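You operate a simulated robot arm through the tools that you are given. There is no shell and no other tool.

You run a simulated robot arm. Do the job below in one go: nothing can be reset, and whatever is moved stays where it is left.

## Task
Put things in order on the top of the dining table. At the end: the yellow clothes peg from the top of the dining table stands where the sugar jar stood; the sugar jar stands where the green glass stood; the green glass stands where the blue glass stood; the oil bottle stands where the yellow clothes peg stood; the blue glass is on the green serving board; whatever was shut is shut again. Leave all else as you found it, and nothing knocked over. Set down upright: blue glass.

Only the result counts: the job must be done as asked and must still hold three seconds after the hand-in. Knocking over, shifting, dropping, spilling or breaking anything else fails it.

## Robot
A 6-joint arm with a two-finger gripper, fixed in place. Base frame: the origin is at the foot of the arm, x ahead of it, y to its left, z up; the work surface is at about z = 0. Lengths are in mm, angles in rad, forces in N, time in s.
With the tool pointing down near the work surface it reaches from about 180 to 480 mm from the base axis. Its first joint turns from -1.152 to 1.152 rad. Payload 1.76 kg.
Tool frame: the origin (TCP) lies between the finger pads and is the grasp point; the fingertips stand 29 mm ahead of it; z points along the fingers, y is the line along which they close. Largest opening 82 mm; the body of the gripper starts 58 mm behind the TCP.
Orientation is told as [roll, pitch, yaw] about the base's x, y, z axes, in that order, counted from this pose: with the fingers straight down and closing along the base's y, the tool's x points along the base's -x, its y along +y and its z along -z.

## Interface
- The arm moves only by the tool move_arm. Its argument "motion" is a list of rows, each a list of 7 numbers: the shift along the tool's x, y, z in mm, then the turn, a rotation vector about the tool's x, y, z in rad, then the gripper command, from -1 (shut) to 1 (fully open), values between in proportion. In form: [[x, y, z, rx, ry, rz, jaw], ...]. A call has 1 to 20 rows; each row shifts and turns the commanded pose from where the row before left it, along the tool's axes as they then stand. A row lasts 0.2 s, in which the tool goes at most 50 mm and 0.15 rad; a call with a longer step from one row to the next is refused whole, and so is a gripper value outside its range. A pose out of reach is approached as far as the arm can. The call stops where the force on the tool passes 40 N (or 10 N more than at its start, if that is more) or the arm is blocked; 0.2 s more then pass. The fingers move at their own pace and stop on an object; they squeeze with about 30 N. The grip force told is the motor's: it shows also when the fingers shut on nothing. Time passes only in rows, and 0.2 s behind the last, so rows that do not move let the fingers close. It gives the time, the measured TCP pose, the force on the tool (base axes), the opening and the grip force at its end, in the units of the frame above (readings bear some noise), with the torque about the TCP (base axes, N m) and any sound that the robot's microphone picked up.
- Cameras (640 x 400 px; columns grow to the right, rows downward): "scene" is fixed at [53.3, 328.3, 428.6]; the picture's right is [-0.80, -0.60, 0.00], its down [-0.32, 0.43, -0.84] and it looks along [0.50, -0.67, -0.54] (base axes); focal length 214 px, centre (320, 200). "wrist" rides on the gripper at [79, 4, -90] in the tool frame; the picture's right is [-0.05, 1.00, 0.00], its down [-0.71, -0.04, -0.71] and it looks along [-0.71, -0.04, 0.71] (tool axes); focal length 256 px, centre (320, 200). There is no depth. A picture from a camera that has moved, and an enlarged one, comes with that camera's place and axes in the base frame and with its lens.
- capture(camera): a new picture of that camera. No time passes.
- zoom(camera, box): a new picture of the part [left, top, right, bottom] of that camera's present view, enlarged. No time passes.
- hand_in(): hands the job in; it is judged then, once.

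Nothing tells you positions but the pictures and the camera data. Unless the task says otherwise, let go and move clear before handing in.

The tools are called after "Request:" as a command line: name --pt "numbers of a row" for each row, then --argument value for the rest, lists and objects as JSON in quotes. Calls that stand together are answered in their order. move_arm: Moves the arm, as the interface text tells. Its arguments: {"type":"object","properties":{"motion":{"type":"array"}},"required":["motion"]} The other tools are called the same way: capture (camera) takes a picture; zoom (camera, box) takes an enlarged picture of a part of a camera's view; hand_in () hands the job in.

At the start:

```text
t: 0.0
ee_pos: [257.3, -93.5, 274.1]
tcp_rot: [0.0, 0.001, 0.0]
wrist_force: [-0.3, -0.3, 0.8]
ft_torque: [0.01, 0.01, 0.01]
gripper_width: 81.9
finger_force: 0.0
```

scene: 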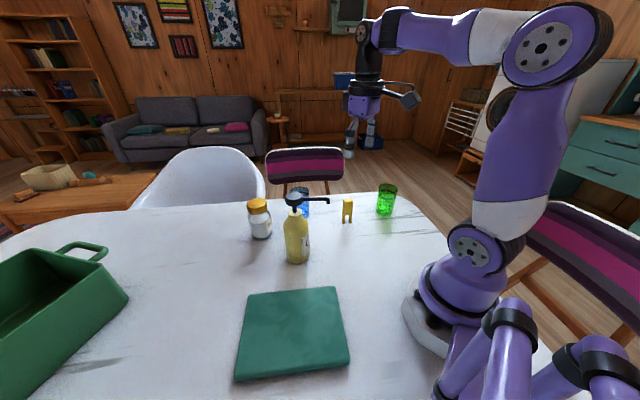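
wrist: 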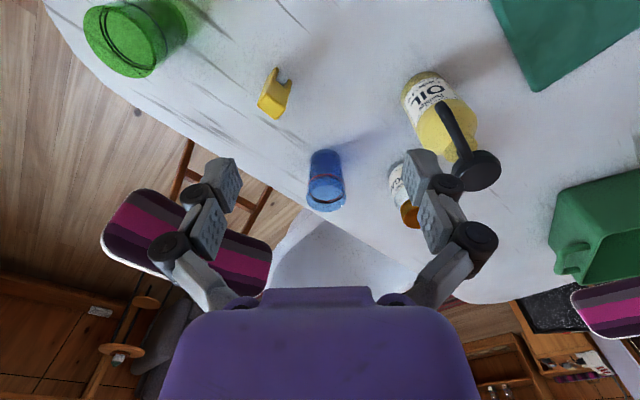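

I see a table with a sugar jar, oil bottle (with a pump), blue glass behind the bottle, yellow peg, green glass and the green serving board. I'll zoom in to locate each thing accurately before moving.

Request:
zoom --camera "scene" --box '[230, 160, 430, 285]'

Request:
zoom --camera "wrist" --box '[60, 0, 380, 200]'

Request:
zoom --camera "wrist" --box '[280, 40, 600, 240]'

Request:
zoom --camera "scene" --box '[200, 260, 400, 385]'

```text
3.20 times, centred on (330, 222) of scene
camera zoom: at [53.3, 328.3, 428.6], right [-0.8, -0.6, 0.0], down [-0.32, 0.43, -0.84], along [0.5, -0.67, -0.54], focal length 686 px, centre (288, 128)
```

zoom: 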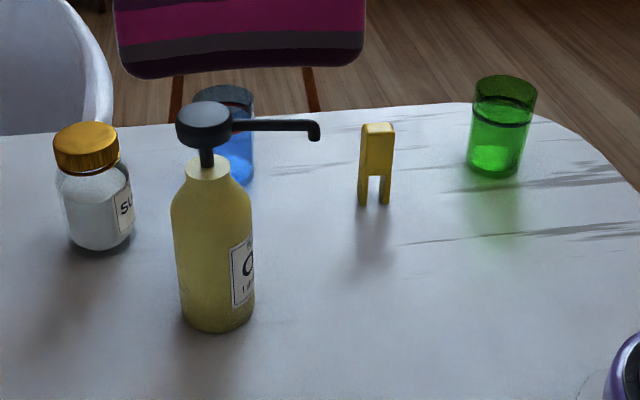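

```text
2.00 times, centred on (220, 100) of wrist
camera zoom: at [179.7, -90.2, 363.6], right [0.05, 1.0, 0.0], down [0.71, -0.04, 0.71], along [0.71, -0.04, -0.71], focal length 512 px, centre (520, 400)
```

zoom: 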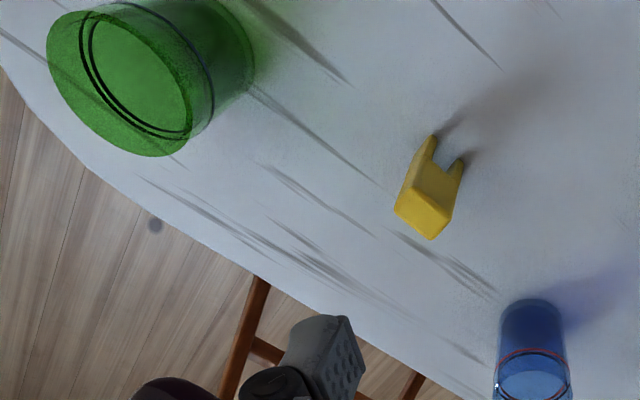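

```text
2.00 times, centred on (440, 140) of wrist
camera zoom: at [179.7, -90.2, 363.6], right [0.05, 1.0, 0.0], down [0.71, -0.04, 0.71], along [0.71, -0.04, -0.71], focal length 512 px, centre (80, 320)
```

zoom: 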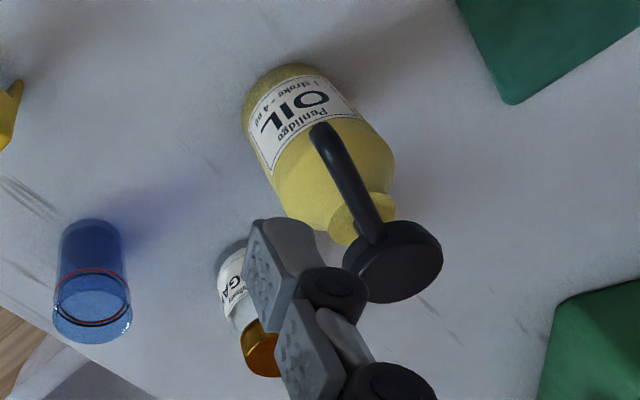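

```text
3.20 times, centred on (300, 322) of scene
camera zoom: at [53.3, 328.3, 428.6], right [-0.8, -0.6, 0.0], down [-0.32, 0.43, -0.84], along [0.5, -0.67, -0.54], focal length 686 px, centre (384, -192)
```

zoom: 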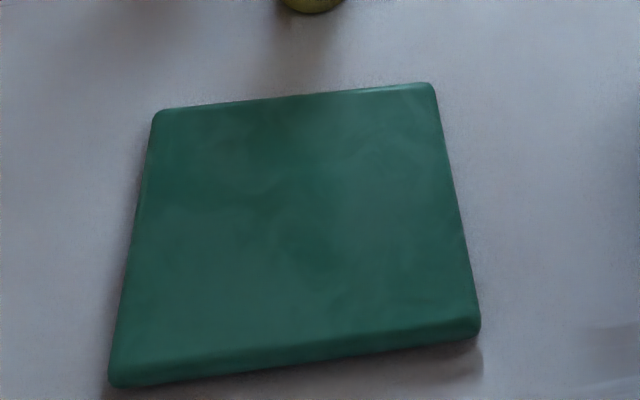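

I place the items roughly at (base frame): blue glass (442,-93), green glass (235,-288), peg (302,-146), oil bottle (340,44), sugar jar (490,41), board centre (223,188). I'll move above the blue glass first and check it with the wrist camera.

Request:
move_arm --pt "-25 0 5 0 0 0 1" --pt "-25 0 5 0 0 0 1" --pt "-25 0 5 0 0 0 1" --pt "-25 0 10 0 0 0 1" --pt "-25 0 10 0 0 0 1" --pt "-25 0 10 0 0 0 1" --pt "0 0 0 0 0 0 1"

Request:
capture --camera "wrist"

Request:
capture --camera "scene"

```text
t: 1.6
ee_pos: [408.4, -93.5, 230.2]
tcp_rot: [0.0, 0.001, 0.001]
wrist_force: [0.8, -0.2, -0.6]
ft_torque: [-0.01, 0.03, 0.01]
gripper_width: 82.1
finger_force: 0.0
```

```text
taken
camera wrist: at [330.1, -90.5, 319.0], right [0.05, 1.0, 0.0], down [0.71, -0.04, 0.71], along [0.71, -0.04, -0.71], focal length 256 px, centre (320, 200)
```

wrist: 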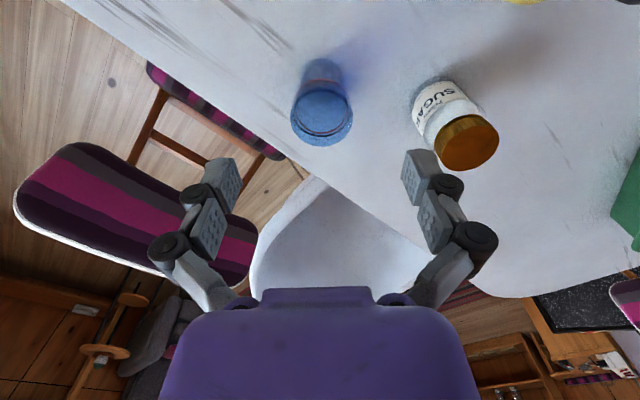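

```text
taken
```

scene: 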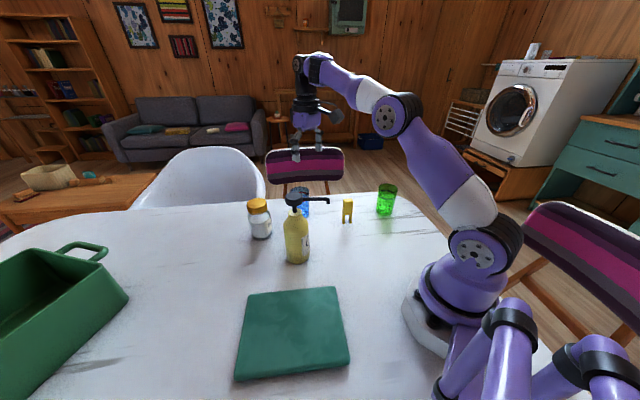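

Request:
zoom --camera "wrist" --box '[260, 40, 420, 160]'

Request:
zoom --camera "wrist" --box '[380, 60, 540, 180]'

```text
3.33 times, centred on (340, 100) of wrist
camera zoom: at [330.1, -90.5, 319.0], right [0.05, 1.0, 0.0], down [0.71, -0.04, 0.71], along [0.71, -0.04, -0.71], focal length 853 px, centre (253, 533)
```

zoom: 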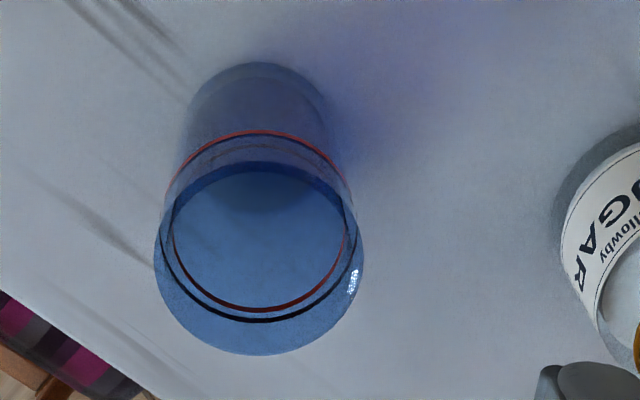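

```text
3.33 times, centred on (460, 120) of wrist
camera zoom: at [330.1, -90.5, 319.0], right [0.05, 1.0, 0.0], down [0.71, -0.04, 0.71], along [0.71, -0.04, -0.71], focal length 853 px, centre (-147, 467)
```

zoom: 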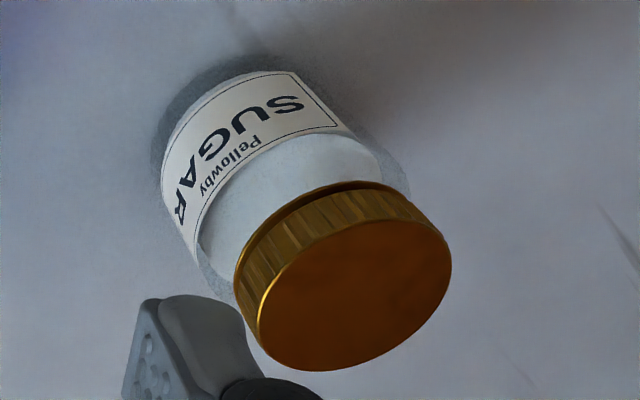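

The blue glass appears at about (448,-95), 90 mm tall, possibly holding liquid, so I'll keep it level and move gently. I'll descend to just above its rim and check alignment.

Request:
move_arm --pt "-20 -1 20 0 0 0 1" --pt "-19.6 -0.5 20 0 0 0 1" --pt "0 0 20 0 0 0 1" --pt "0 0 20 0 0 0 1" --pt "0 0 15 0 0 0 1" --pt "0 0 0 0 0 0 1"

Request:
capture --camera "wrist"

Request:
zoom --camera "scene" --box '[230, 130, 390, 230]'

```text
t: 3.0
ee_pos: [440.5, -94.0, 130.9]
tcp_rot: [0.0, 0.001, 0.0]
wrist_force: [0.2, -0.7, -0.1]
ft_torque: [0.02, 0.01, -0.02]
gripper_width: 82.1
finger_force: 0.0
out of reach, approached as far as the arm can: row 2
```

```text
taken
camera wrist: at [361.7, -90.2, 220.2], right [0.05, 1.0, 0.0], down [0.71, -0.04, 0.71], along [0.71, -0.04, -0.71], focal length 256 px, centre (320, 200)
```

wrist: 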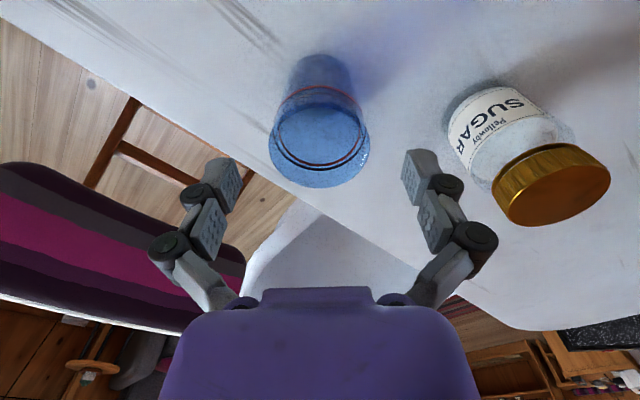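

```text
4.00 times, centred on (310, 180) of scene
camera zoom: at [53.3, 328.3, 428.6], right [-0.8, -0.6, 0.0], down [-0.32, 0.43, -0.84], along [0.5, -0.67, -0.54], focal length 858 px, centre (360, 280)
```

zoom: 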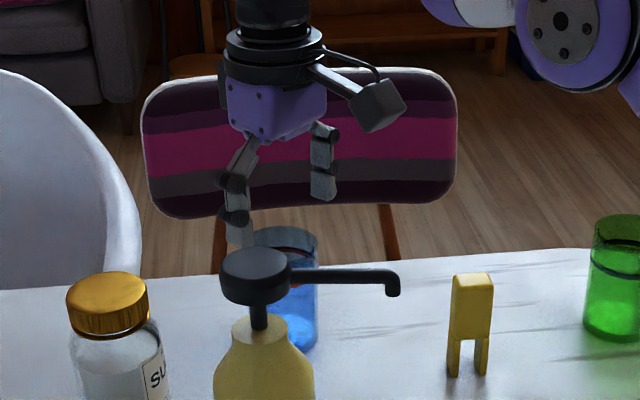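

The rim is centred between the fingers; the glass is about 6 mm further out than the tool. I'll descend, then shift forward at the lower height where the reach is better.

Request:
move_arm --pt "0 -0.5 15 0 0 0 1" --pt "0 0 15 0 0 0 1" --pt "0 0 15 0 0 0 1" --pt "0 0 15 0 0 0 1" --pt "-3 0 8 0 0 0 1" --pt "-3 0 4 0 0 0 1" --pt "0 0 0 0 0 0 1"

Request:
capture --camera "wrist"

Request:
zoom --camera "scene" --box '[230, 130, 390, 230]'

```text
t: 4.6
ee_pos: [445.9, -93.4, 57.7]
tcp_rot: [-0.001, 0.0, 0.002]
wrist_force: [0.4, 0.4, -0.2]
ft_torque: [0.02, -0.02, 0.03]
gripper_width: 81.9
finger_force: 0.1
```

```text
taken
camera wrist: at [367.6, -90.7, 148.0], right [0.05, 1.0, 0.0], down [0.71, -0.04, 0.71], along [0.71, -0.04, -0.71], focal length 256 px, centre (320, 200)
```

wrist: 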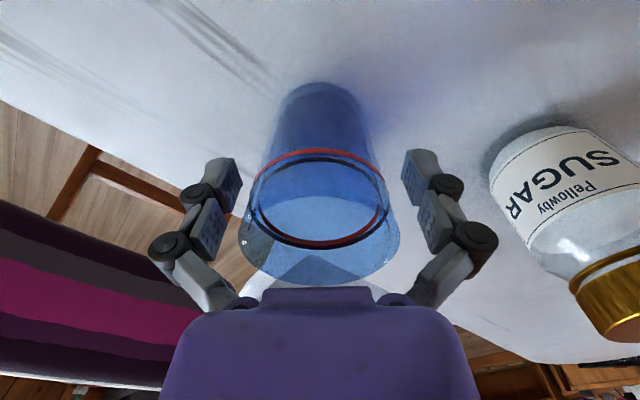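

```text
4.00 times, centred on (310, 180) of scene
camera zoom: at [53.3, 328.3, 428.6], right [-0.8, -0.6, 0.0], down [-0.32, 0.43, -0.84], along [0.5, -0.67, -0.54], focal length 858 px, centre (360, 280)
```

zoom: 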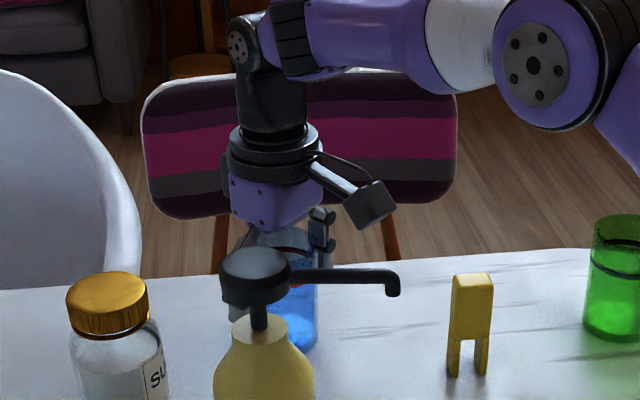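

The fingers straddle the glass with it centred at about (447.5,-94.5). Now I close on it.

Request:
move_arm --pt "0 0 0 0 0 0 0.4" --pt "0 0 0 0 0 0 0" --pt "0 0 0 0 0 0 -1" --pt "0 0 0 0 0 0 -1" --pt "0 0 0 0 0 0 -1"

Request:
capture --camera "wrist"

```text
t: 5.8
ee_pos: [446.9, -94.8, 57.8]
tcp_rot: [-0.001, -0.001, 0.0]
wrist_force: [-0.1, 0.3, 4.6]
ft_torque: [0.15, 0.05, 0.01]
gripper_width: 55.6
finger_force: 29.8
```

```text
taken
camera wrist: at [367.7, -90.7, 148.3], right [0.05, 1.0, 0.0], down [0.71, -0.04, 0.71], along [0.71, -0.04, -0.71], focal length 256 px, centre (320, 200)
```

wrist: 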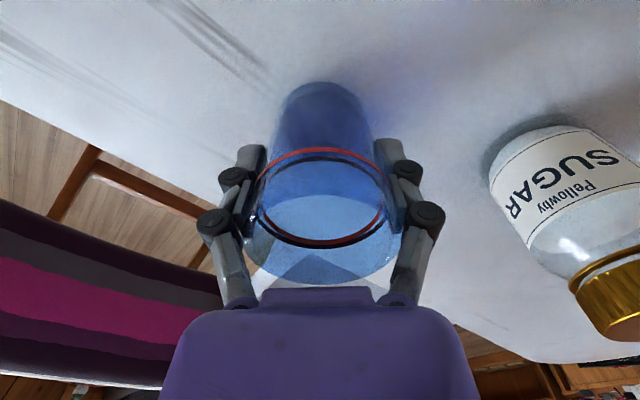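

Gripped at 55.6 mm. I'll lift straight up gently, then rise while drawing back towards the base so as to clear the bottle.

Request:
move_arm --pt "0 0 -3 0 0 0 -1" --pt "0 0 -6 0 0 0 -1" --pt "0 0 -10 0 0 0 -1" --pt "0 0 -14 0 0 0 -1" --pt "0 0 -14 0 0 0 -1" --pt "3 0 -14 0 0 0 -1" --pt "8 0 -14 0 0 0 -1" --pt "13 0 -14 0 0 0 -1" --pt "16 0 -16 0 0 0 -1" --pt "16 0 -16 0 0 0 -1" --pt "16 0 -16 0 0 0 -1" --pt "16 0 -16 0 0 0 -1" --pt "16 0 -16 0 0 0 -1" --pt "16 0 -16 0 0 0 -1" --pt "12 0 -14 0 0 0 -1" --pt "8 0 -10 0 0 0 -1" --pt "4 0 -5 0 0 0 -1" --pt "0 0 0 0 0 0 -1"

Request:
capture --camera "wrist"

Request:
capture --camera "scene"

```text
t: 9.6
ee_pos: [302.4, -94.1, 272.6]
tcp_rot: [-0.002, 0.0, -0.001]
wrist_force: [0.1, -0.2, -2.1]
ft_torque: [0.01, 0.02, -0.03]
gripper_width: 55.9
finger_force: 29.9
```

```text
taken
camera wrist: at [223.1, -90.7, 362.8], right [0.05, 1.0, 0.0], down [0.71, -0.04, 0.71], along [0.71, -0.04, -0.71], focal length 256 px, centre (320, 200)
```

wrist: 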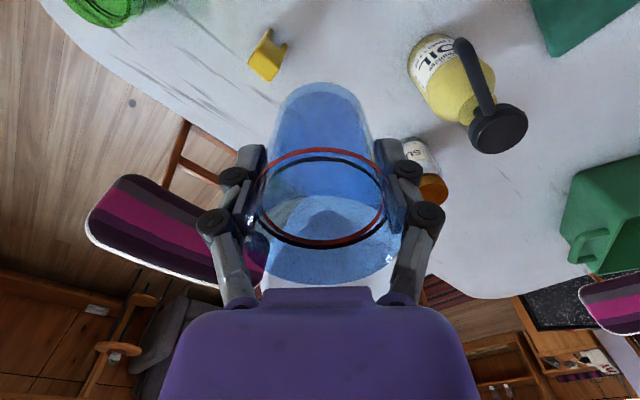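

```text
taken
```

scene: 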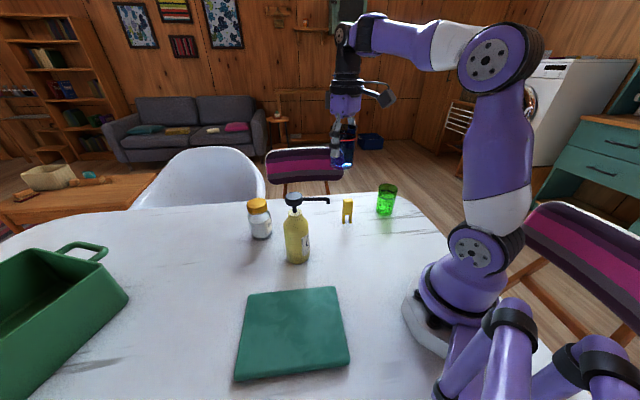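

The glass is held and weighs about 2 N. I'll carry it high over to the board centre, about (223,188).

Request:
move_arm --pt "1 5 0 0 0 0 -1" --pt "3 11 0 0 0 0 -1" --pt "5 17 0 0 0 0 -1" --pt "6 20 0 0 0 0 -1" --pt "6 22 0 0 0 0 -1" --pt "6 22 0 0 0 0 -1" --pt "6 22 0 0 0 0 -1" --pt "6 22 0 0 0 0 -1" --pt "6 22 0 0 0 0 -1" --pt "6 22 0 0 0 0 -1" --pt "6 22 0 0 0 0 -1" --pt "6 20 0 0 0 0 -1" --pt "6 17 0 0 0 0 -1" --pt "4 15 0 0 0 0 -1" --pt "3 12 0 0 0 0 -1" --pt "2 8 0 0 0 0 -1" --pt "1 3 0 0 0 0 -1" --pt "0 0 0 0 0 0 -1"

Request:
capture --camera "wrist"

Request:
capture --camera "scene"

```text
t: 13.4
ee_pos: [222.4, 187.7, 272.0]
tcp_rot: [0.001, 0.001, -0.003]
wrist_force: [-0.5, 0.4, -1.6]
ft_torque: [-0.02, 0.01, 0.05]
gripper_width: 55.7
finger_force: 29.8
```

```text
taken
camera wrist: at [144.5, 191.4, 361.9], right [0.05, 1.0, 0.0], down [0.71, -0.04, 0.71], along [0.71, -0.04, -0.71], focal length 256 px, centre (320, 200)
```

wrist: 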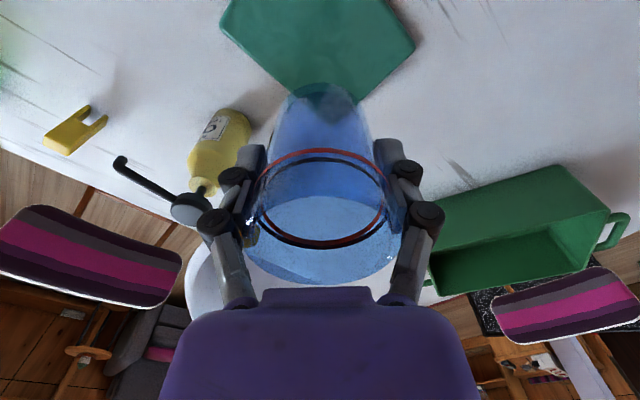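

```text
taken
```

scene: 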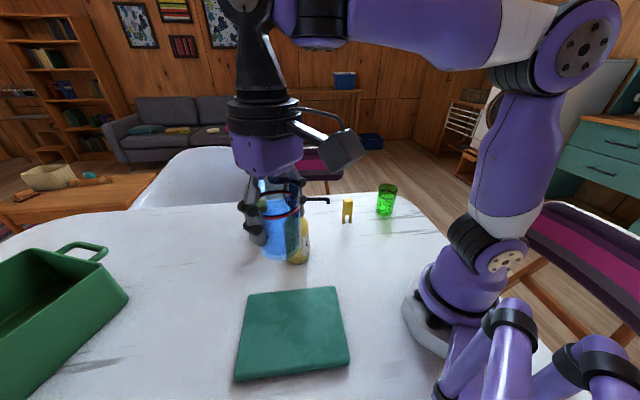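

The board corners from this view agree with the board centre at about (223,188). I'll lower the glass to just above the board.

Request:
move_arm --pt "0 0 5 0 0 0 -1" --pt "0 0 12 0 0 0 -1" --pt "0 0 18 0 0 0 -1" --pt "0 0 20 0 0 0 -1" --pt "0 0 20 0 0 0 -1" --pt "0 0 20 0 0 0 -1" --pt "0 0 20 0 0 0 -1" --pt "0 0 20 0 0 0 -1" --pt "0 0 20 0 0 0 -1" --pt "0 0 16 0 0 0 -1" --pt "0 0 11 0 0 0 -1" --pt "0 0 6 0 0 0 -1" --pt "0 0 3 0 0 0 -1" --pt "0 0 0 0 0 0 -1"

Request:
zoom --camera "scene" --box '[200, 200, 400, 400]'

```text
t: 16.4
ee_pos: [224.2, 188.0, 80.9]
tcp_rot: [-0.001, 0.0, 0.002]
wrist_force: [-0.1, -0.6, -1.1]
ft_torque: [0.01, 0.01, -0.02]
gripper_width: 55.6
finger_force: 30.0
```

```text
2.00 times, centred on (300, 300) of scene
camera zoom: at [53.3, 328.3, 428.6], right [-0.8, -0.6, 0.0], down [-0.32, 0.43, -0.84], along [0.5, -0.67, -0.54], focal length 429 px, centre (360, 0)
```

zoom: 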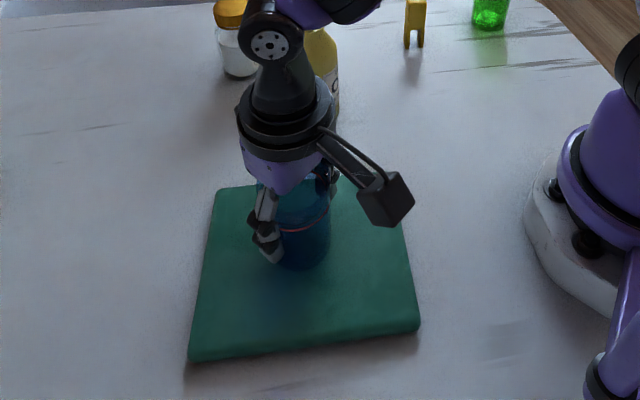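

Request:
move_arm --pt "0 0 3 0 0 0 -1" --pt "0 0 3 0 0 0 -1" --pt "0 0 2 0 0 0 -1"

```text
t: 17.2
ee_pos: [223.4, 188.1, 74.2]
tcp_rot: [0.0, 0.0, -0.002]
wrist_force: [-1.6, -3.5, 13.9]
ft_torque: [-0.11, 0.11, -0.11]
gripper_width: 55.9
finger_force: 29.9
```

The glass has touched the board (14 N push-back). I'll ease up a millimetre and open slowly.

Request:
move_arm --pt "0 0 -1 0 0 0 -1"

```text
t: 17.6
ee_pos: [223.9, 187.7, 75.0]
tcp_rot: [-0.002, -0.001, 0.002]
wrist_force: [1.1, 0.6, -0.7]
ft_torque: [0.0, -0.05, 0.02]
gripper_width: 55.3
finger_force: 30.1
```

Request:
move_arm --pt "0 0 0.4 0 0 0 -1" --pt "0 0 0 0 0 0 0.4" --pt "0 0 0 0 0 0 0.5" --pt "0 0 0 0 0 0 1" --pt "0 0 0 0 0 0 1"

Request:
capture --camera "wrist"

```text
t: 18.8
ee_pos: [224.3, 188.9, 74.1]
tcp_rot: [0.0, 0.0, 0.0]
wrist_force: [0.1, -0.5, 0.0]
ft_torque: [0.04, 0.03, 0.01]
gripper_width: 81.8
finger_force: 0.2
```

```text
taken
camera wrist: at [144.8, 191.5, 163.9], right [0.05, 1.0, 0.0], down [0.71, -0.04, 0.71], along [0.71, -0.04, -0.71], focal length 256 px, centre (320, 200)
```

wrist: 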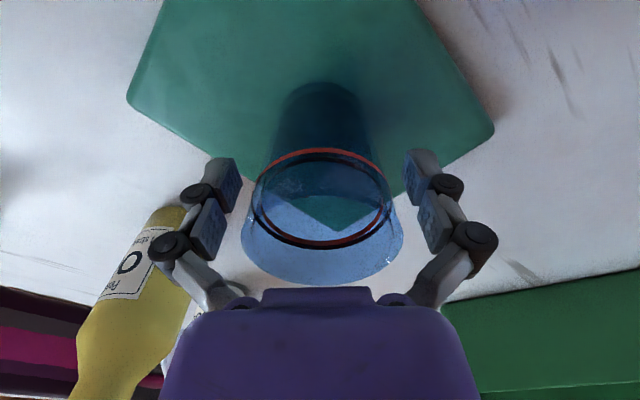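

The blue glass stands on the board. I'll rise clear and move across towards the green glass.

Request:
move_arm --pt "0 0 -8 0 0 0 1" --pt "0 0 -20 0 0 0 1" --pt "0 0 -35 0 0 0 1" --pt "0 0 -40 0 0 0 1" --pt "0 0 -40 0 0 0 1" --pt "0 -10 -40 0 0 0 1" --pt "0 -25 -15 0 0 0 1" --pt "0 -35 0 0 0 0 1" --pt "0 -35 0 0 0 0 1" --pt "0 -35 0 0 0 0 1" --pt "0 -35 0 0 0 0 1" --pt "0 -35 0 0 0 0 1" --pt "0 -35 0 0 0 0 1" --pt "0 -35 0 0 0 0 1" --pt "0 -35 0 0 0 0 1" --pt "0 -35 0 0 0 0 1" --pt "0 -35 0 0 0 0 1" --pt "0 -25 0 0 0 0 1" --pt "0 0 0 0 0 0 1"

Request:
capture --camera "wrist"

Request:
capture --camera "scene"

```text
t: 22.8
ee_pos: [222.6, -221.7, 272.0]
tcp_rot: [0.0, 0.0, -0.001]
wrist_force: [-0.7, 0.0, 0.4]
ft_torque: [0.02, -0.04, 0.01]
gripper_width: 81.7
finger_force: 0.1
```

```text
taken
camera wrist: at [144.4, -218.3, 362.3], right [0.05, 1.0, 0.0], down [0.71, -0.04, 0.71], along [0.71, -0.04, -0.71], focal length 256 px, centre (320, 200)
```

wrist: 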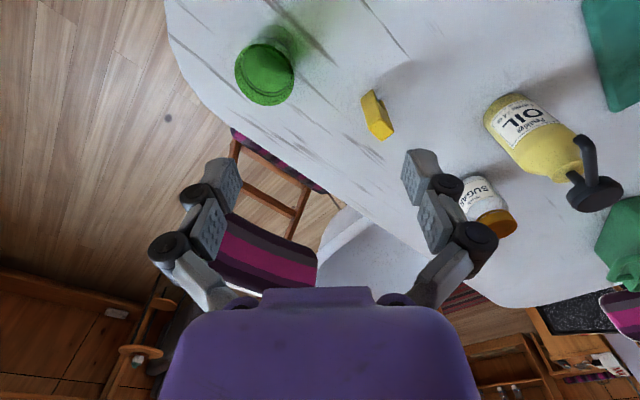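

```text
taken
```

scene: 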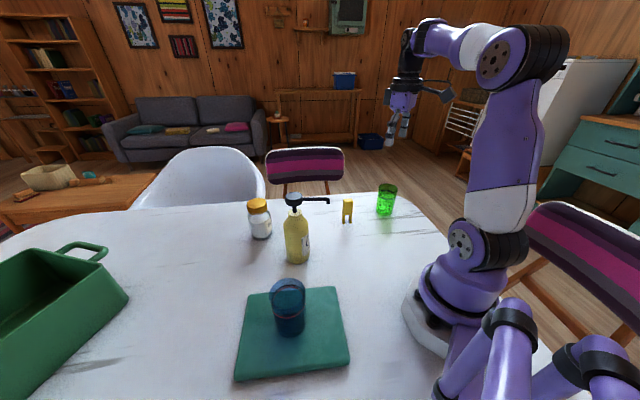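

The blue glass is upright on the board. I'll zoom the wrist view for better measurements of the green glass, peg, jar and bottle.

Request:
zoom --camera "wrist" --box '[220, 20, 340, 120]'

Request:
zoom --camera "wrist" --box '[340, 70, 420, 150]'

Request:
zoom --camera "wrist" --box '[460, 80, 640, 240]'

Request:
zoom --camera "scene" --box '[240, 180, 340, 270]'

Request:
zoom --camera "scene" --box '[320, 170, 420, 240]'

```text
4.00 times, centred on (280, 70) of wrist
camera zoom: at [144.4, -218.3, 362.3], right [0.05, 1.0, 0.0], down [0.71, -0.04, 0.71], along [0.71, -0.04, -0.71], focal length 1024 px, centre (480, 720)
```

zoom: 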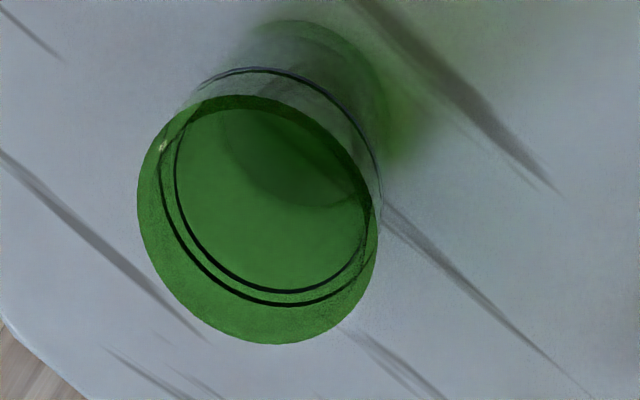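

```text
5.00 times, centred on (380, 110) of wrist
camera zoom: at [144.4, -218.3, 362.3], right [0.05, 1.0, 0.0], down [0.71, -0.04, 0.71], along [0.71, -0.04, -0.71], focal length 1280 px, centre (20, 650)
```

zoom: 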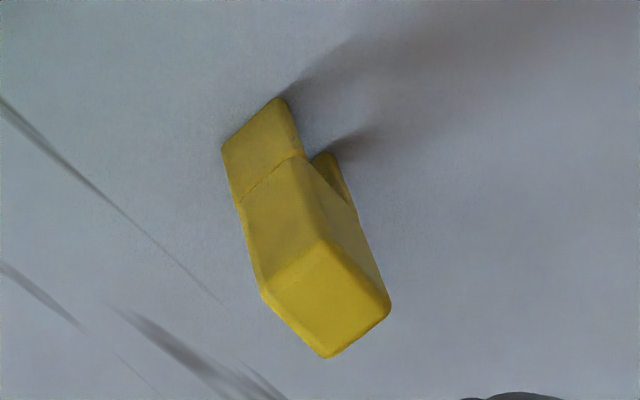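

```text
2.50 times, centred on (550, 160) of wrist
camera zoom: at [144.4, -218.3, 362.3], right [0.05, 1.0, 0.0], down [0.71, -0.04, 0.71], along [0.71, -0.04, -0.71], focal length 640 px, centre (-255, 300)
```

zoom: 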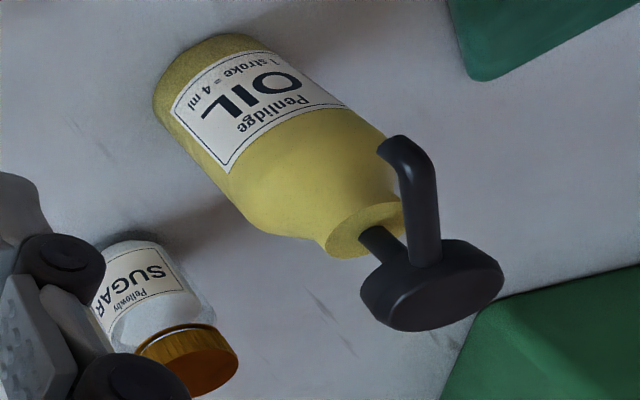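

```text
4.44 times, centred on (290, 225) of scene
camera zoom: at [53.3, 328.3, 428.6], right [-0.8, -0.6, 0.0], down [-0.32, 0.43, -0.84], along [0.5, -0.67, -0.54], focal length 953 px, centre (453, 89)
```

zoom: 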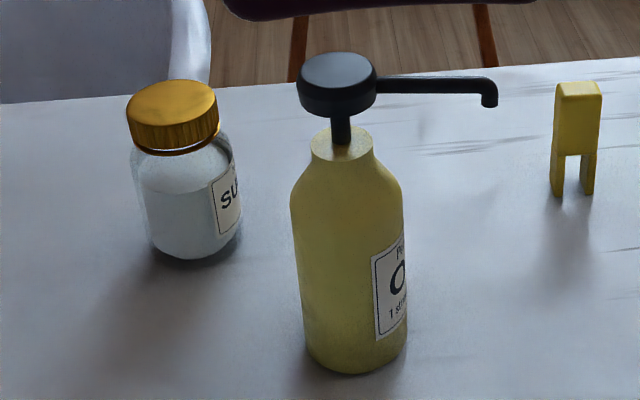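

```text
5.71 times, centred on (370, 205) of scene
camera zoom: at [53.3, 328.3, 428.6], right [-0.8, -0.6, 0.0], down [-0.32, 0.43, -0.84], along [0.5, -0.67, -0.54], focal length 1226 px, centre (34, 171)
```

zoom: 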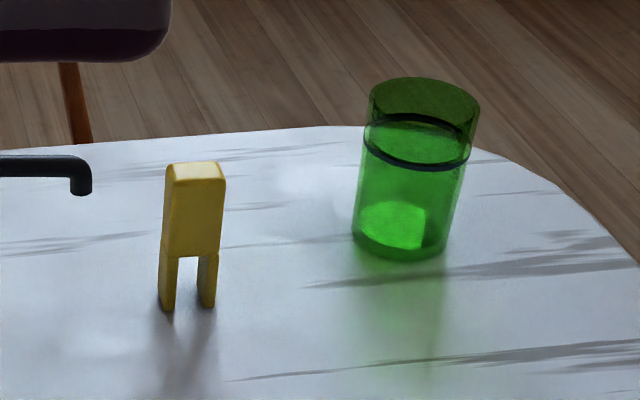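

Estimates now: green glass ≈ (234,-278), peg ≈ (306,-151) turned about 42°, jar ≈ (487,44), bottle ≈ (339,45). Moving above the green glass for a close look.

Request:
move_arm --pt "0 -15 15 0 0 0 1" --pt "-4 -20 25 0 0 0 1" --pt "-4 -20 30 0 0 0 1" --pt "-3 -2 30 0 0 0 1" --pt "0 0 25 0 0 0 1" --pt "0 0 10 0 0 0 1" --pt "0 0 0 0 0 0 1"

Request:
capture --camera "wrist"

```text
t: 24.4
ee_pos: [235.1, -278.9, 136.9]
tcp_rot: [0.0, 0.0, -0.001]
wrist_force: [0.5, -0.6, -0.5]
ft_torque: [-0.01, -0.03, -0.03]
gripper_width: 82.1
finger_force: 0.1
```

```text
taken
camera wrist: at [156.0, -275.1, 226.7], right [0.05, 1.0, 0.0], down [0.71, -0.04, 0.71], along [0.71, -0.04, -0.71], focal length 256 px, centre (320, 200)
```

wrist: 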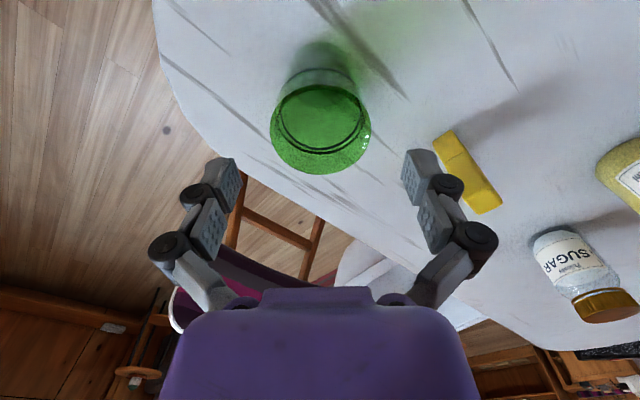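

The green glass is centred under the tool (≈(236,-279)). Descending around it.

Request:
move_arm --pt "0 0 15 0 0 0 1" --pt "0 0 20 0 0 0 1" --pt "0 0 20 0 0 0 1" --pt "-0.5 0 15 0 0 0 1" --pt "0 0 9 0 0 0 1" --pt "0 0 0 0 0 0 1"

Request:
capture --camera "wrist"

```text
t: 25.8
ee_pos: [235.4, -279.4, 58.5]
tcp_rot: [0.002, 0.0, 0.001]
wrist_force: [-0.5, -0.6, -0.2]
ft_torque: [0.01, 0.0, -0.01]
gripper_width: 81.9
finger_force: 0.1
```

```text
taken
camera wrist: at [156.5, -275.8, 148.3], right [0.05, 1.0, 0.0], down [0.71, -0.04, 0.71], along [0.71, -0.04, -0.71], focal length 256 px, centre (320, 200)
```

wrist: 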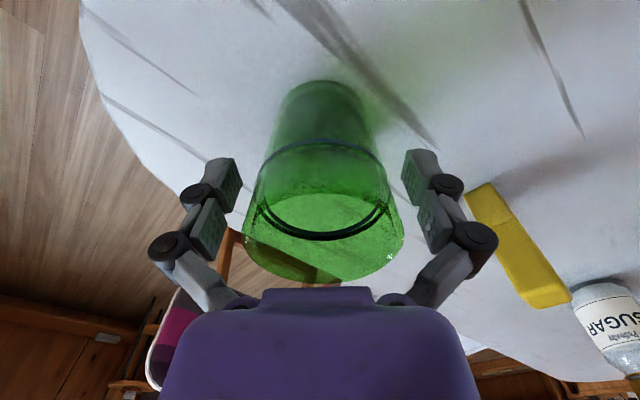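

Aligned (green glass at ≈ (236,-279)). Closing on it and lifting gently.

Request:
move_arm --pt "0 0 0 0 0 0 0.4" --pt "0 0 0 0 0 0 0" --pt "0 0 0 0 0 0 -1" --pt "0 0 0 0 0 0 -1" --pt "0 0 0 0 0 0 -1"

Request:
capture --camera "wrist"

```text
t: 27.0
ee_pos: [234.8, -279.2, 58.1]
tcp_rot: [0.0, 0.0, 0.001]
wrist_force: [-0.7, -1.8, 8.8]
ft_torque: [-0.01, 0.05, 0.02]
gripper_width: 55.9
finger_force: 30.2
```

```text
taken
camera wrist: at [156.6, -276.0, 148.7], right [0.05, 1.0, 0.0], down [0.71, -0.04, 0.71], along [0.71, -0.04, -0.71], focal length 256 px, centre (320, 200)
```

wrist: 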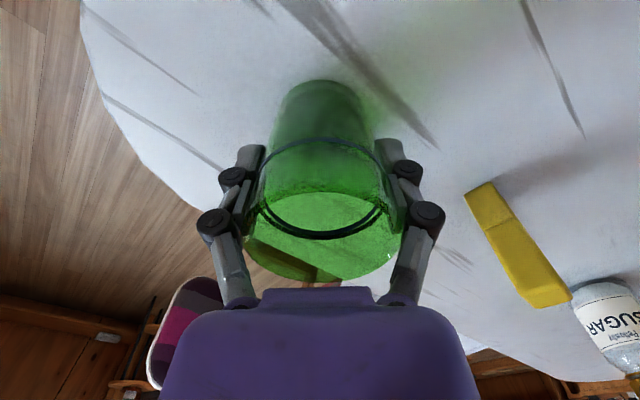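

Gripped at 55.9 mm. Lifting, then carrying diagonally towards the blue glass's old spot at a height well over the peg.

Request:
move_arm --pt "0 0 -3 0 0 0 -1" --pt "0 0 -6 0 0 0 -1" --pt "0 0 -10 0 0 0 -1" --pt "0 0 -15 0 0 0 -1" --pt "0 0 -20 0 0 0 -1" --pt "0 0 -20 0 0 0 -1" --pt "0 0 -20 0 0 0 -1" --pt "0 0 -18 0 0 0 -1" --pt "0 0 -12 0 0 0 -1" --pt "0 0 -6 0 0 0 -1" --pt "0 0 0 0 0 0 -1"

Request:
capture --camera "scene"

```text
t: 29.4
ee_pos: [234.4, -279.9, 188.3]
tcp_rot: [0.001, 0.0, 0.0]
wrist_force: [0.1, 0.0, -2.0]
ft_torque: [0.01, 0.01, 0.0]
gripper_width: 55.6
finger_force: 30.1
```

```text
taken
```

scene: 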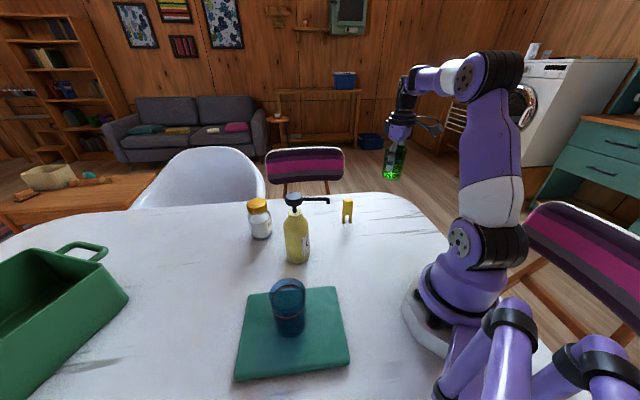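

Request:
move_arm --pt "-4 3 0 0 0 0 -1" --pt "-9 8 0 0 0 0 -1" --pt "-14 12 0 0 0 0 -1" --pt "-16 14 0 0 0 0 -1" --pt "-17 15 0 0 0 0 -1" --pt "-17 15 0 0 0 0 -1" --pt "-17 15 0 0 0 0 -1" --pt "-17 15 0 0 0 0 -1" --pt "-17 15 0 0 0 0 -1" --pt "-17 15 3 0 0 0 -1" --pt "-16 14 8 0 0 0 -1" --pt "-14 12 13 0 0 0 -1" --pt "-11 10 16 0 0 0 -1" --pt "-8 7 16 0 0 0 -1" --pt "-6 5 16 0 0 0 -1" --pt "-2 2 14 0 0 0 -1" --pt "0 1 10 0 0 0 -1" --pt "0 0 6 0 0 0 -1" --pt "0 0 0 0 0 0 -1"

Request:
capture --camera "scene"

```text
t: 33.4
ee_pos: [437.4, -102.1, 86.9]
tcp_rot: [0.001, 0.002, 0.001]
wrist_force: [-0.8, -0.9, -0.9]
ft_torque: [-0.01, -0.03, 0.0]
gripper_width: 55.5
finger_force: 30.6
```

```text
taken
```

scene: 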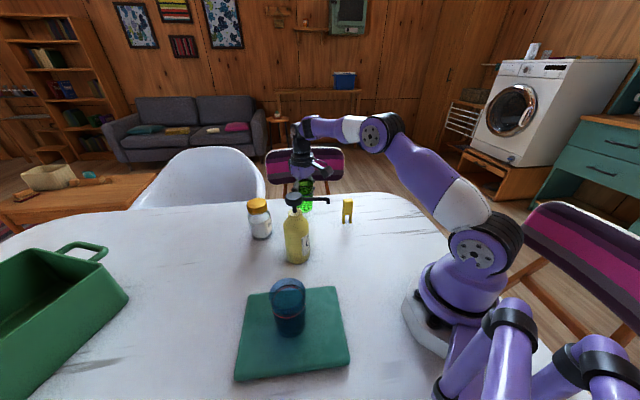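

Request:
move_arm --pt "-3 2 4 0 0 0 -1" --pt "-4 3 6 0 0 0 -1" --pt "-2.6 1.8 6 0 0 0 -1" --pt "0 0 5 0 0 0 -1" --pt "0 0 3 0 0 0 -1" --pt "0 0 0 0 0 0 -1"

Request:
capture --camera "wrist"

```text
t: 34.8
ee_pos: [446.4, -94.6, 61.2]
tcp_rot: [0.0, -0.003, 0.0]
wrist_force: [0.1, -0.4, -1.9]
ft_torque: [0.02, 0.0, -0.01]
gripper_width: 55.7
finger_force: 29.8
```

```text
taken
camera wrist: at [367.8, -91.1, 151.5], right [0.05, 1.0, 0.0], down [0.71, -0.04, 0.71], along [0.71, -0.04, -0.71], focal length 256 px, centre (320, 200)
```

wrist: 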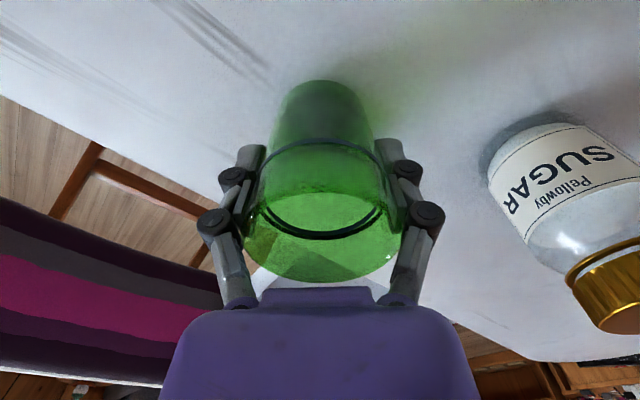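

Positions match the earlier blue-grip view. Lowering the last few millimetres to contact.

Request:
move_arm --pt "0 0 1.5 0 0 0 -1" --pt "0 0 1.5 0 0 0 -1"

```text
t: 35.4
ee_pos: [446.6, -95.0, 57.5]
tcp_rot: [0.001, -0.001, 0.0]
wrist_force: [-0.4, -1.0, -0.7]
ft_torque: [-0.04, 0.01, 0.02]
gripper_width: 55.8
finger_force: 29.8
```

Request:
move_arm --pt "0 0 0.8 0 0 0 -1"

```text
t: 35.8
ee_pos: [447.6, -94.8, 59.5]
tcp_rot: [0.0, 0.001, -0.003]
wrist_force: [-2.5, 0.3, 6.1]
ft_torque: [-0.1, 0.12, -0.05]
gripper_width: 55.6
finger_force: 29.9
```

Contact with the table (6 N). Releasing the green glass.

Request:
move_arm --pt "0 0 -0.3 0 0 0 -1" --pt "0 0 0 0 0 0 0.4" --pt "0 0 0 0 0 0 0.6" --pt "0 0 0 0 0 0 1" --pt "0 0 0 0 0 0 1"

Request:
capture --camera "wrist"

```text
t: 37.0
ee_pos: [446.8, -94.0, 60.3]
tcp_rot: [-0.001, 0.001, -0.001]
wrist_force: [-0.2, 0.0, -0.4]
ft_torque: [0.01, -0.01, -0.01]
gripper_width: 81.9
finger_force: 0.0
```

```text
taken
camera wrist: at [367.7, -90.9, 148.7], right [0.05, 1.0, 0.0], down [0.71, -0.04, 0.71], along [0.71, -0.04, -0.71], focal length 256 px, centre (320, 200)
```

wrist: 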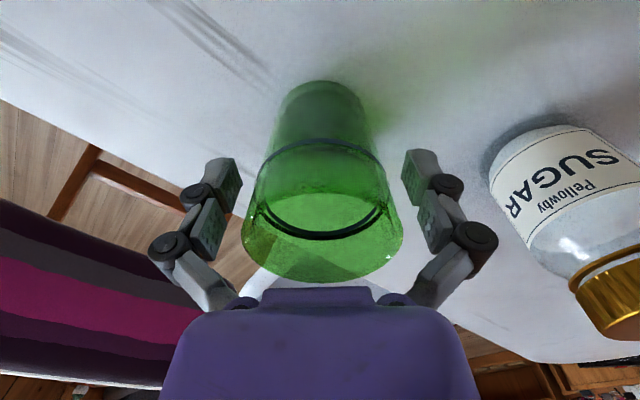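

The green glass stands exactly in the blue one's place. I'll rise, draw back, and set the tool to a yaw of 25° and an outward tilt of 0.25 rad so that it can reach the sugar jar (about 489 mm out) with the camera clear of the bottle.

Request:
move_arm --pt "0 0 -8 0 0 0 1" --pt "0 0 -20 0 0 0 1" --pt "1 0 -25 0 0 0 1" --pt "4 0 -25 0 0 0 1" --pt "12 0 -25 0 0 0 1" --pt "20 0 -25 0 0 0 1" --pt "10 0 -15 0 0 0 1" --pt "0 0 0 0 0 -0.145 1" --pt "0 0 0 0 0 -0.145 1" --pt "0 0 0 0 0 -0.146 1" --pt "0 0 0 0 -0.125 0 1" --pt "0 0 0 0 -0.125 0 1" --pt "0 0 0 0 0 0 1"

Request:
capture --camera "wrist"

Request:
capture --camera "scene"

```text
t: 39.8
ee_pos: [400.2, -94.9, 201.4]
tcp_rot: [0.0, -0.251, 0.437]
wrist_force: [-0.3, 0.8, -0.3]
ft_torque: [-0.01, -0.02, -0.03]
gripper_width: 81.9
finger_force: 0.1
```

```text
taken
camera wrist: at [308.5, -133.2, 269.0], right [-0.37, 0.93, 0.01], down [0.48, 0.18, 0.86], along [0.8, 0.33, -0.51], focal length 256 px, centre (320, 200)
```

wrist: 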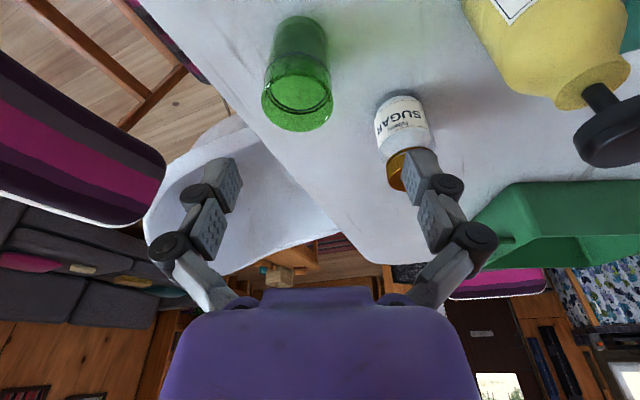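

```text
taken
```

scene: 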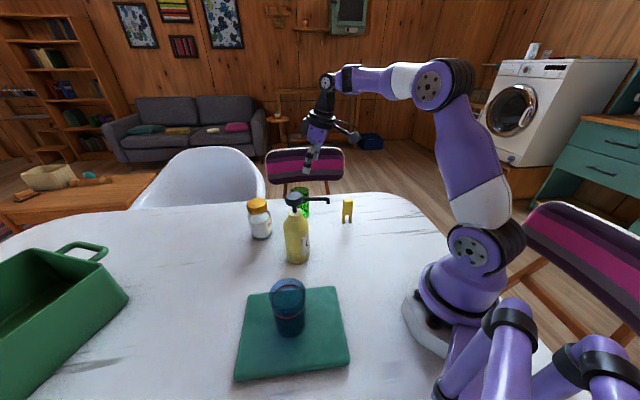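

Request:
move_arm --pt "-7 7 4 0 0 0 1" --pt "-14 14 9 0 0 0 1" --pt "-15 15 10 0 0 0 1" --pt "-15 15 10 0 0 0 1" --pt "-15 15 10 0 0 0 1" --pt "-15 15 10 0 0 0 1" --pt "-9.6 9 7.3 0 0 0 1" --pt "0 0 0 0 0 0 1"

Request:
capture --camera "wrist"

Request:
zoom --camera "scene" --box '[210, 120, 370, 270]'

```text
t: 41.6
ee_pos: [454.3, 30.6, 164.9]
tcp_rot: [-0.001, -0.249, 0.435]
wrist_force: [0.3, -0.3, -0.1]
ft_torque: [-0.02, -0.04, -0.05]
gripper_width: 82.1
finger_force: 0.0
```

```text
taken
camera wrist: at [363.4, -7.7, 233.0], right [-0.37, 0.93, 0.01], down [0.48, 0.18, 0.86], along [0.8, 0.33, -0.51], focal length 256 px, centre (320, 200)
```

wrist: 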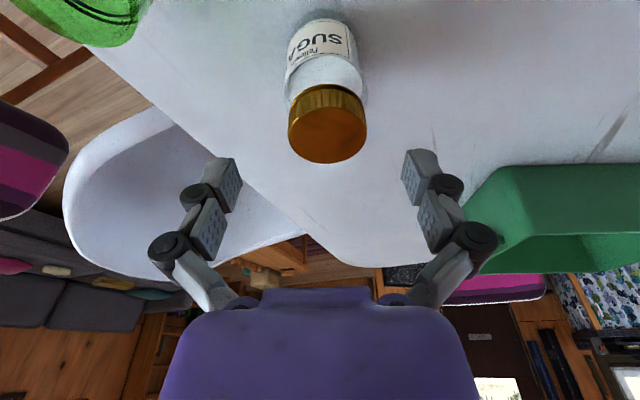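

```text
2.67 times, centred on (290, 195) of scene
camera zoom: at [53.3, 328.3, 428.6], right [-0.8, -0.6, 0.0], down [-0.32, 0.43, -0.84], along [0.5, -0.67, -0.54], focal length 572 px, centre (400, 213)
```

zoom: 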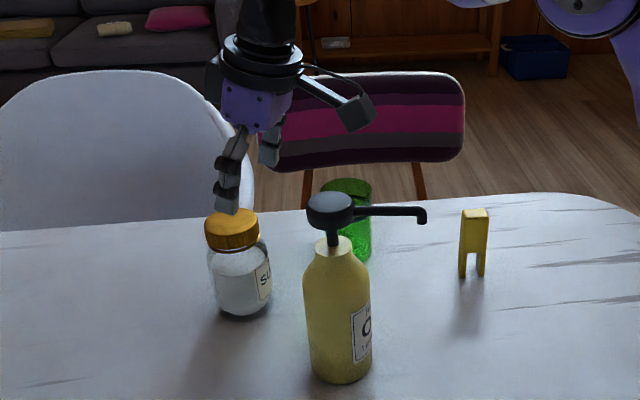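

The jar's centre works out to about (485.5,48). Moving over it for a final alignment check.

Request:
move_arm --pt "-9 0.8 12 0 0 0 1" --pt "-10 1 14 0 0 0 1" --pt "-8.1 0.8 11.9 0 0 0 1" --pt "0 0 0 0 0 0 1"

Request:
capture --camera "wrist"

Request:
zoom --camera "scene" --box '[210, 120, 370, 270]'

```text
t: 42.6
ee_pos: [485.5, 48.7, 135.2]
tcp_rot: [0.0, -0.25, 0.438]
wrist_force: [0.7, 0.5, 0.2]
ft_torque: [0.02, -0.01, -0.03]
gripper_width: 81.8
finger_force: 0.1
```

```text
taken
camera wrist: at [395.0, 9.1, 203.0], right [-0.37, 0.93, 0.01], down [0.48, 0.18, 0.86], along [0.79, 0.33, -0.51], focal length 256 px, centre (320, 200)
```

wrist: 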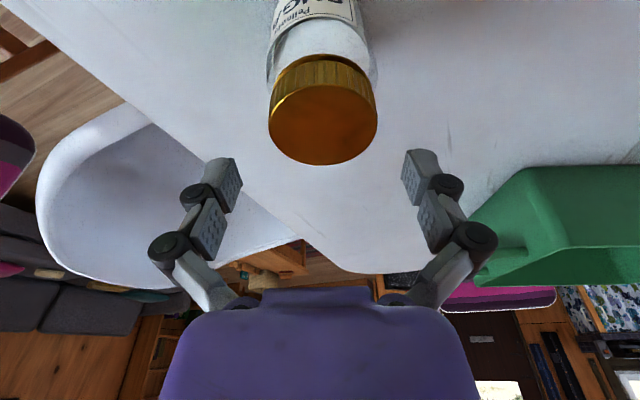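

```text
2.67 times, centred on (290, 195) of scene
camera zoom: at [53.3, 328.3, 428.6], right [-0.8, -0.6, 0.0], down [-0.32, 0.43, -0.84], along [0.5, -0.67, -0.54], focal length 572 px, centre (400, 213)
```

zoom: 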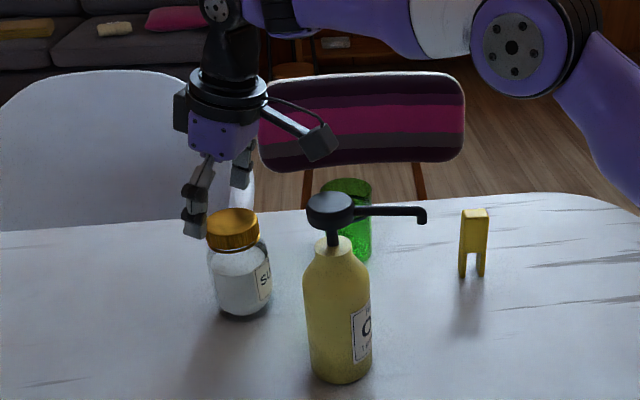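

The lid is centred within about 1 mm laterally. Descending around the jar (clearance about 6 mm a side), in small steps.

Request:
move_arm --pt "2.5 1.0 9.7 0 0 0 1" --pt "3.7 0 14.5 0 0 0 1" --pt "3.7 0 14.5 0 0 0 1" --pt "0 0 0 0 0 0 1"

Request:
capture --camera "wrist"

Request:
zoom --camera "scene" --box '[230, 140, 330, 240]'

```text
t: 43.6
ee_pos: [484.8, 48.4, 95.7]
tcp_rot: [0.0, -0.249, 0.435]
wrist_force: [-0.9, -1.1, 0.8]
ft_torque: [0.0, 0.01, 0.01]
gripper_width: 82.2
finger_force: 0.1
```

```text
taken
camera wrist: at [394.2, 10.3, 163.0], right [-0.37, 0.93, 0.01], down [0.48, 0.18, 0.86], along [0.79, 0.33, -0.51], focal length 256 px, centre (320, 200)
```

wrist: 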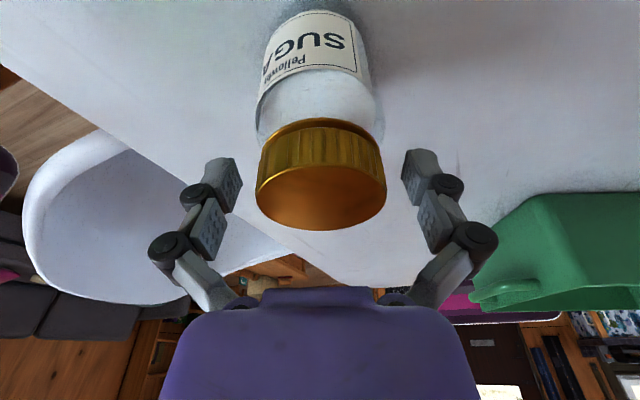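

```text
4.00 times, centred on (280, 190) of scene
camera zoom: at [53.3, 328.3, 428.6], right [-0.8, -0.6, 0.0], down [-0.32, 0.43, -0.84], along [0.5, -0.67, -0.54], focal length 858 px, centre (480, 240)
```

zoom: 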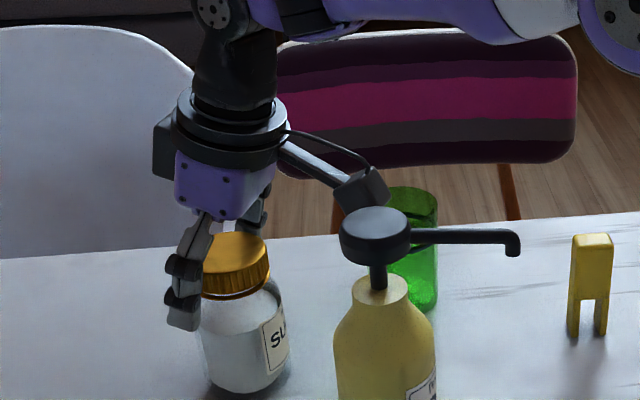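

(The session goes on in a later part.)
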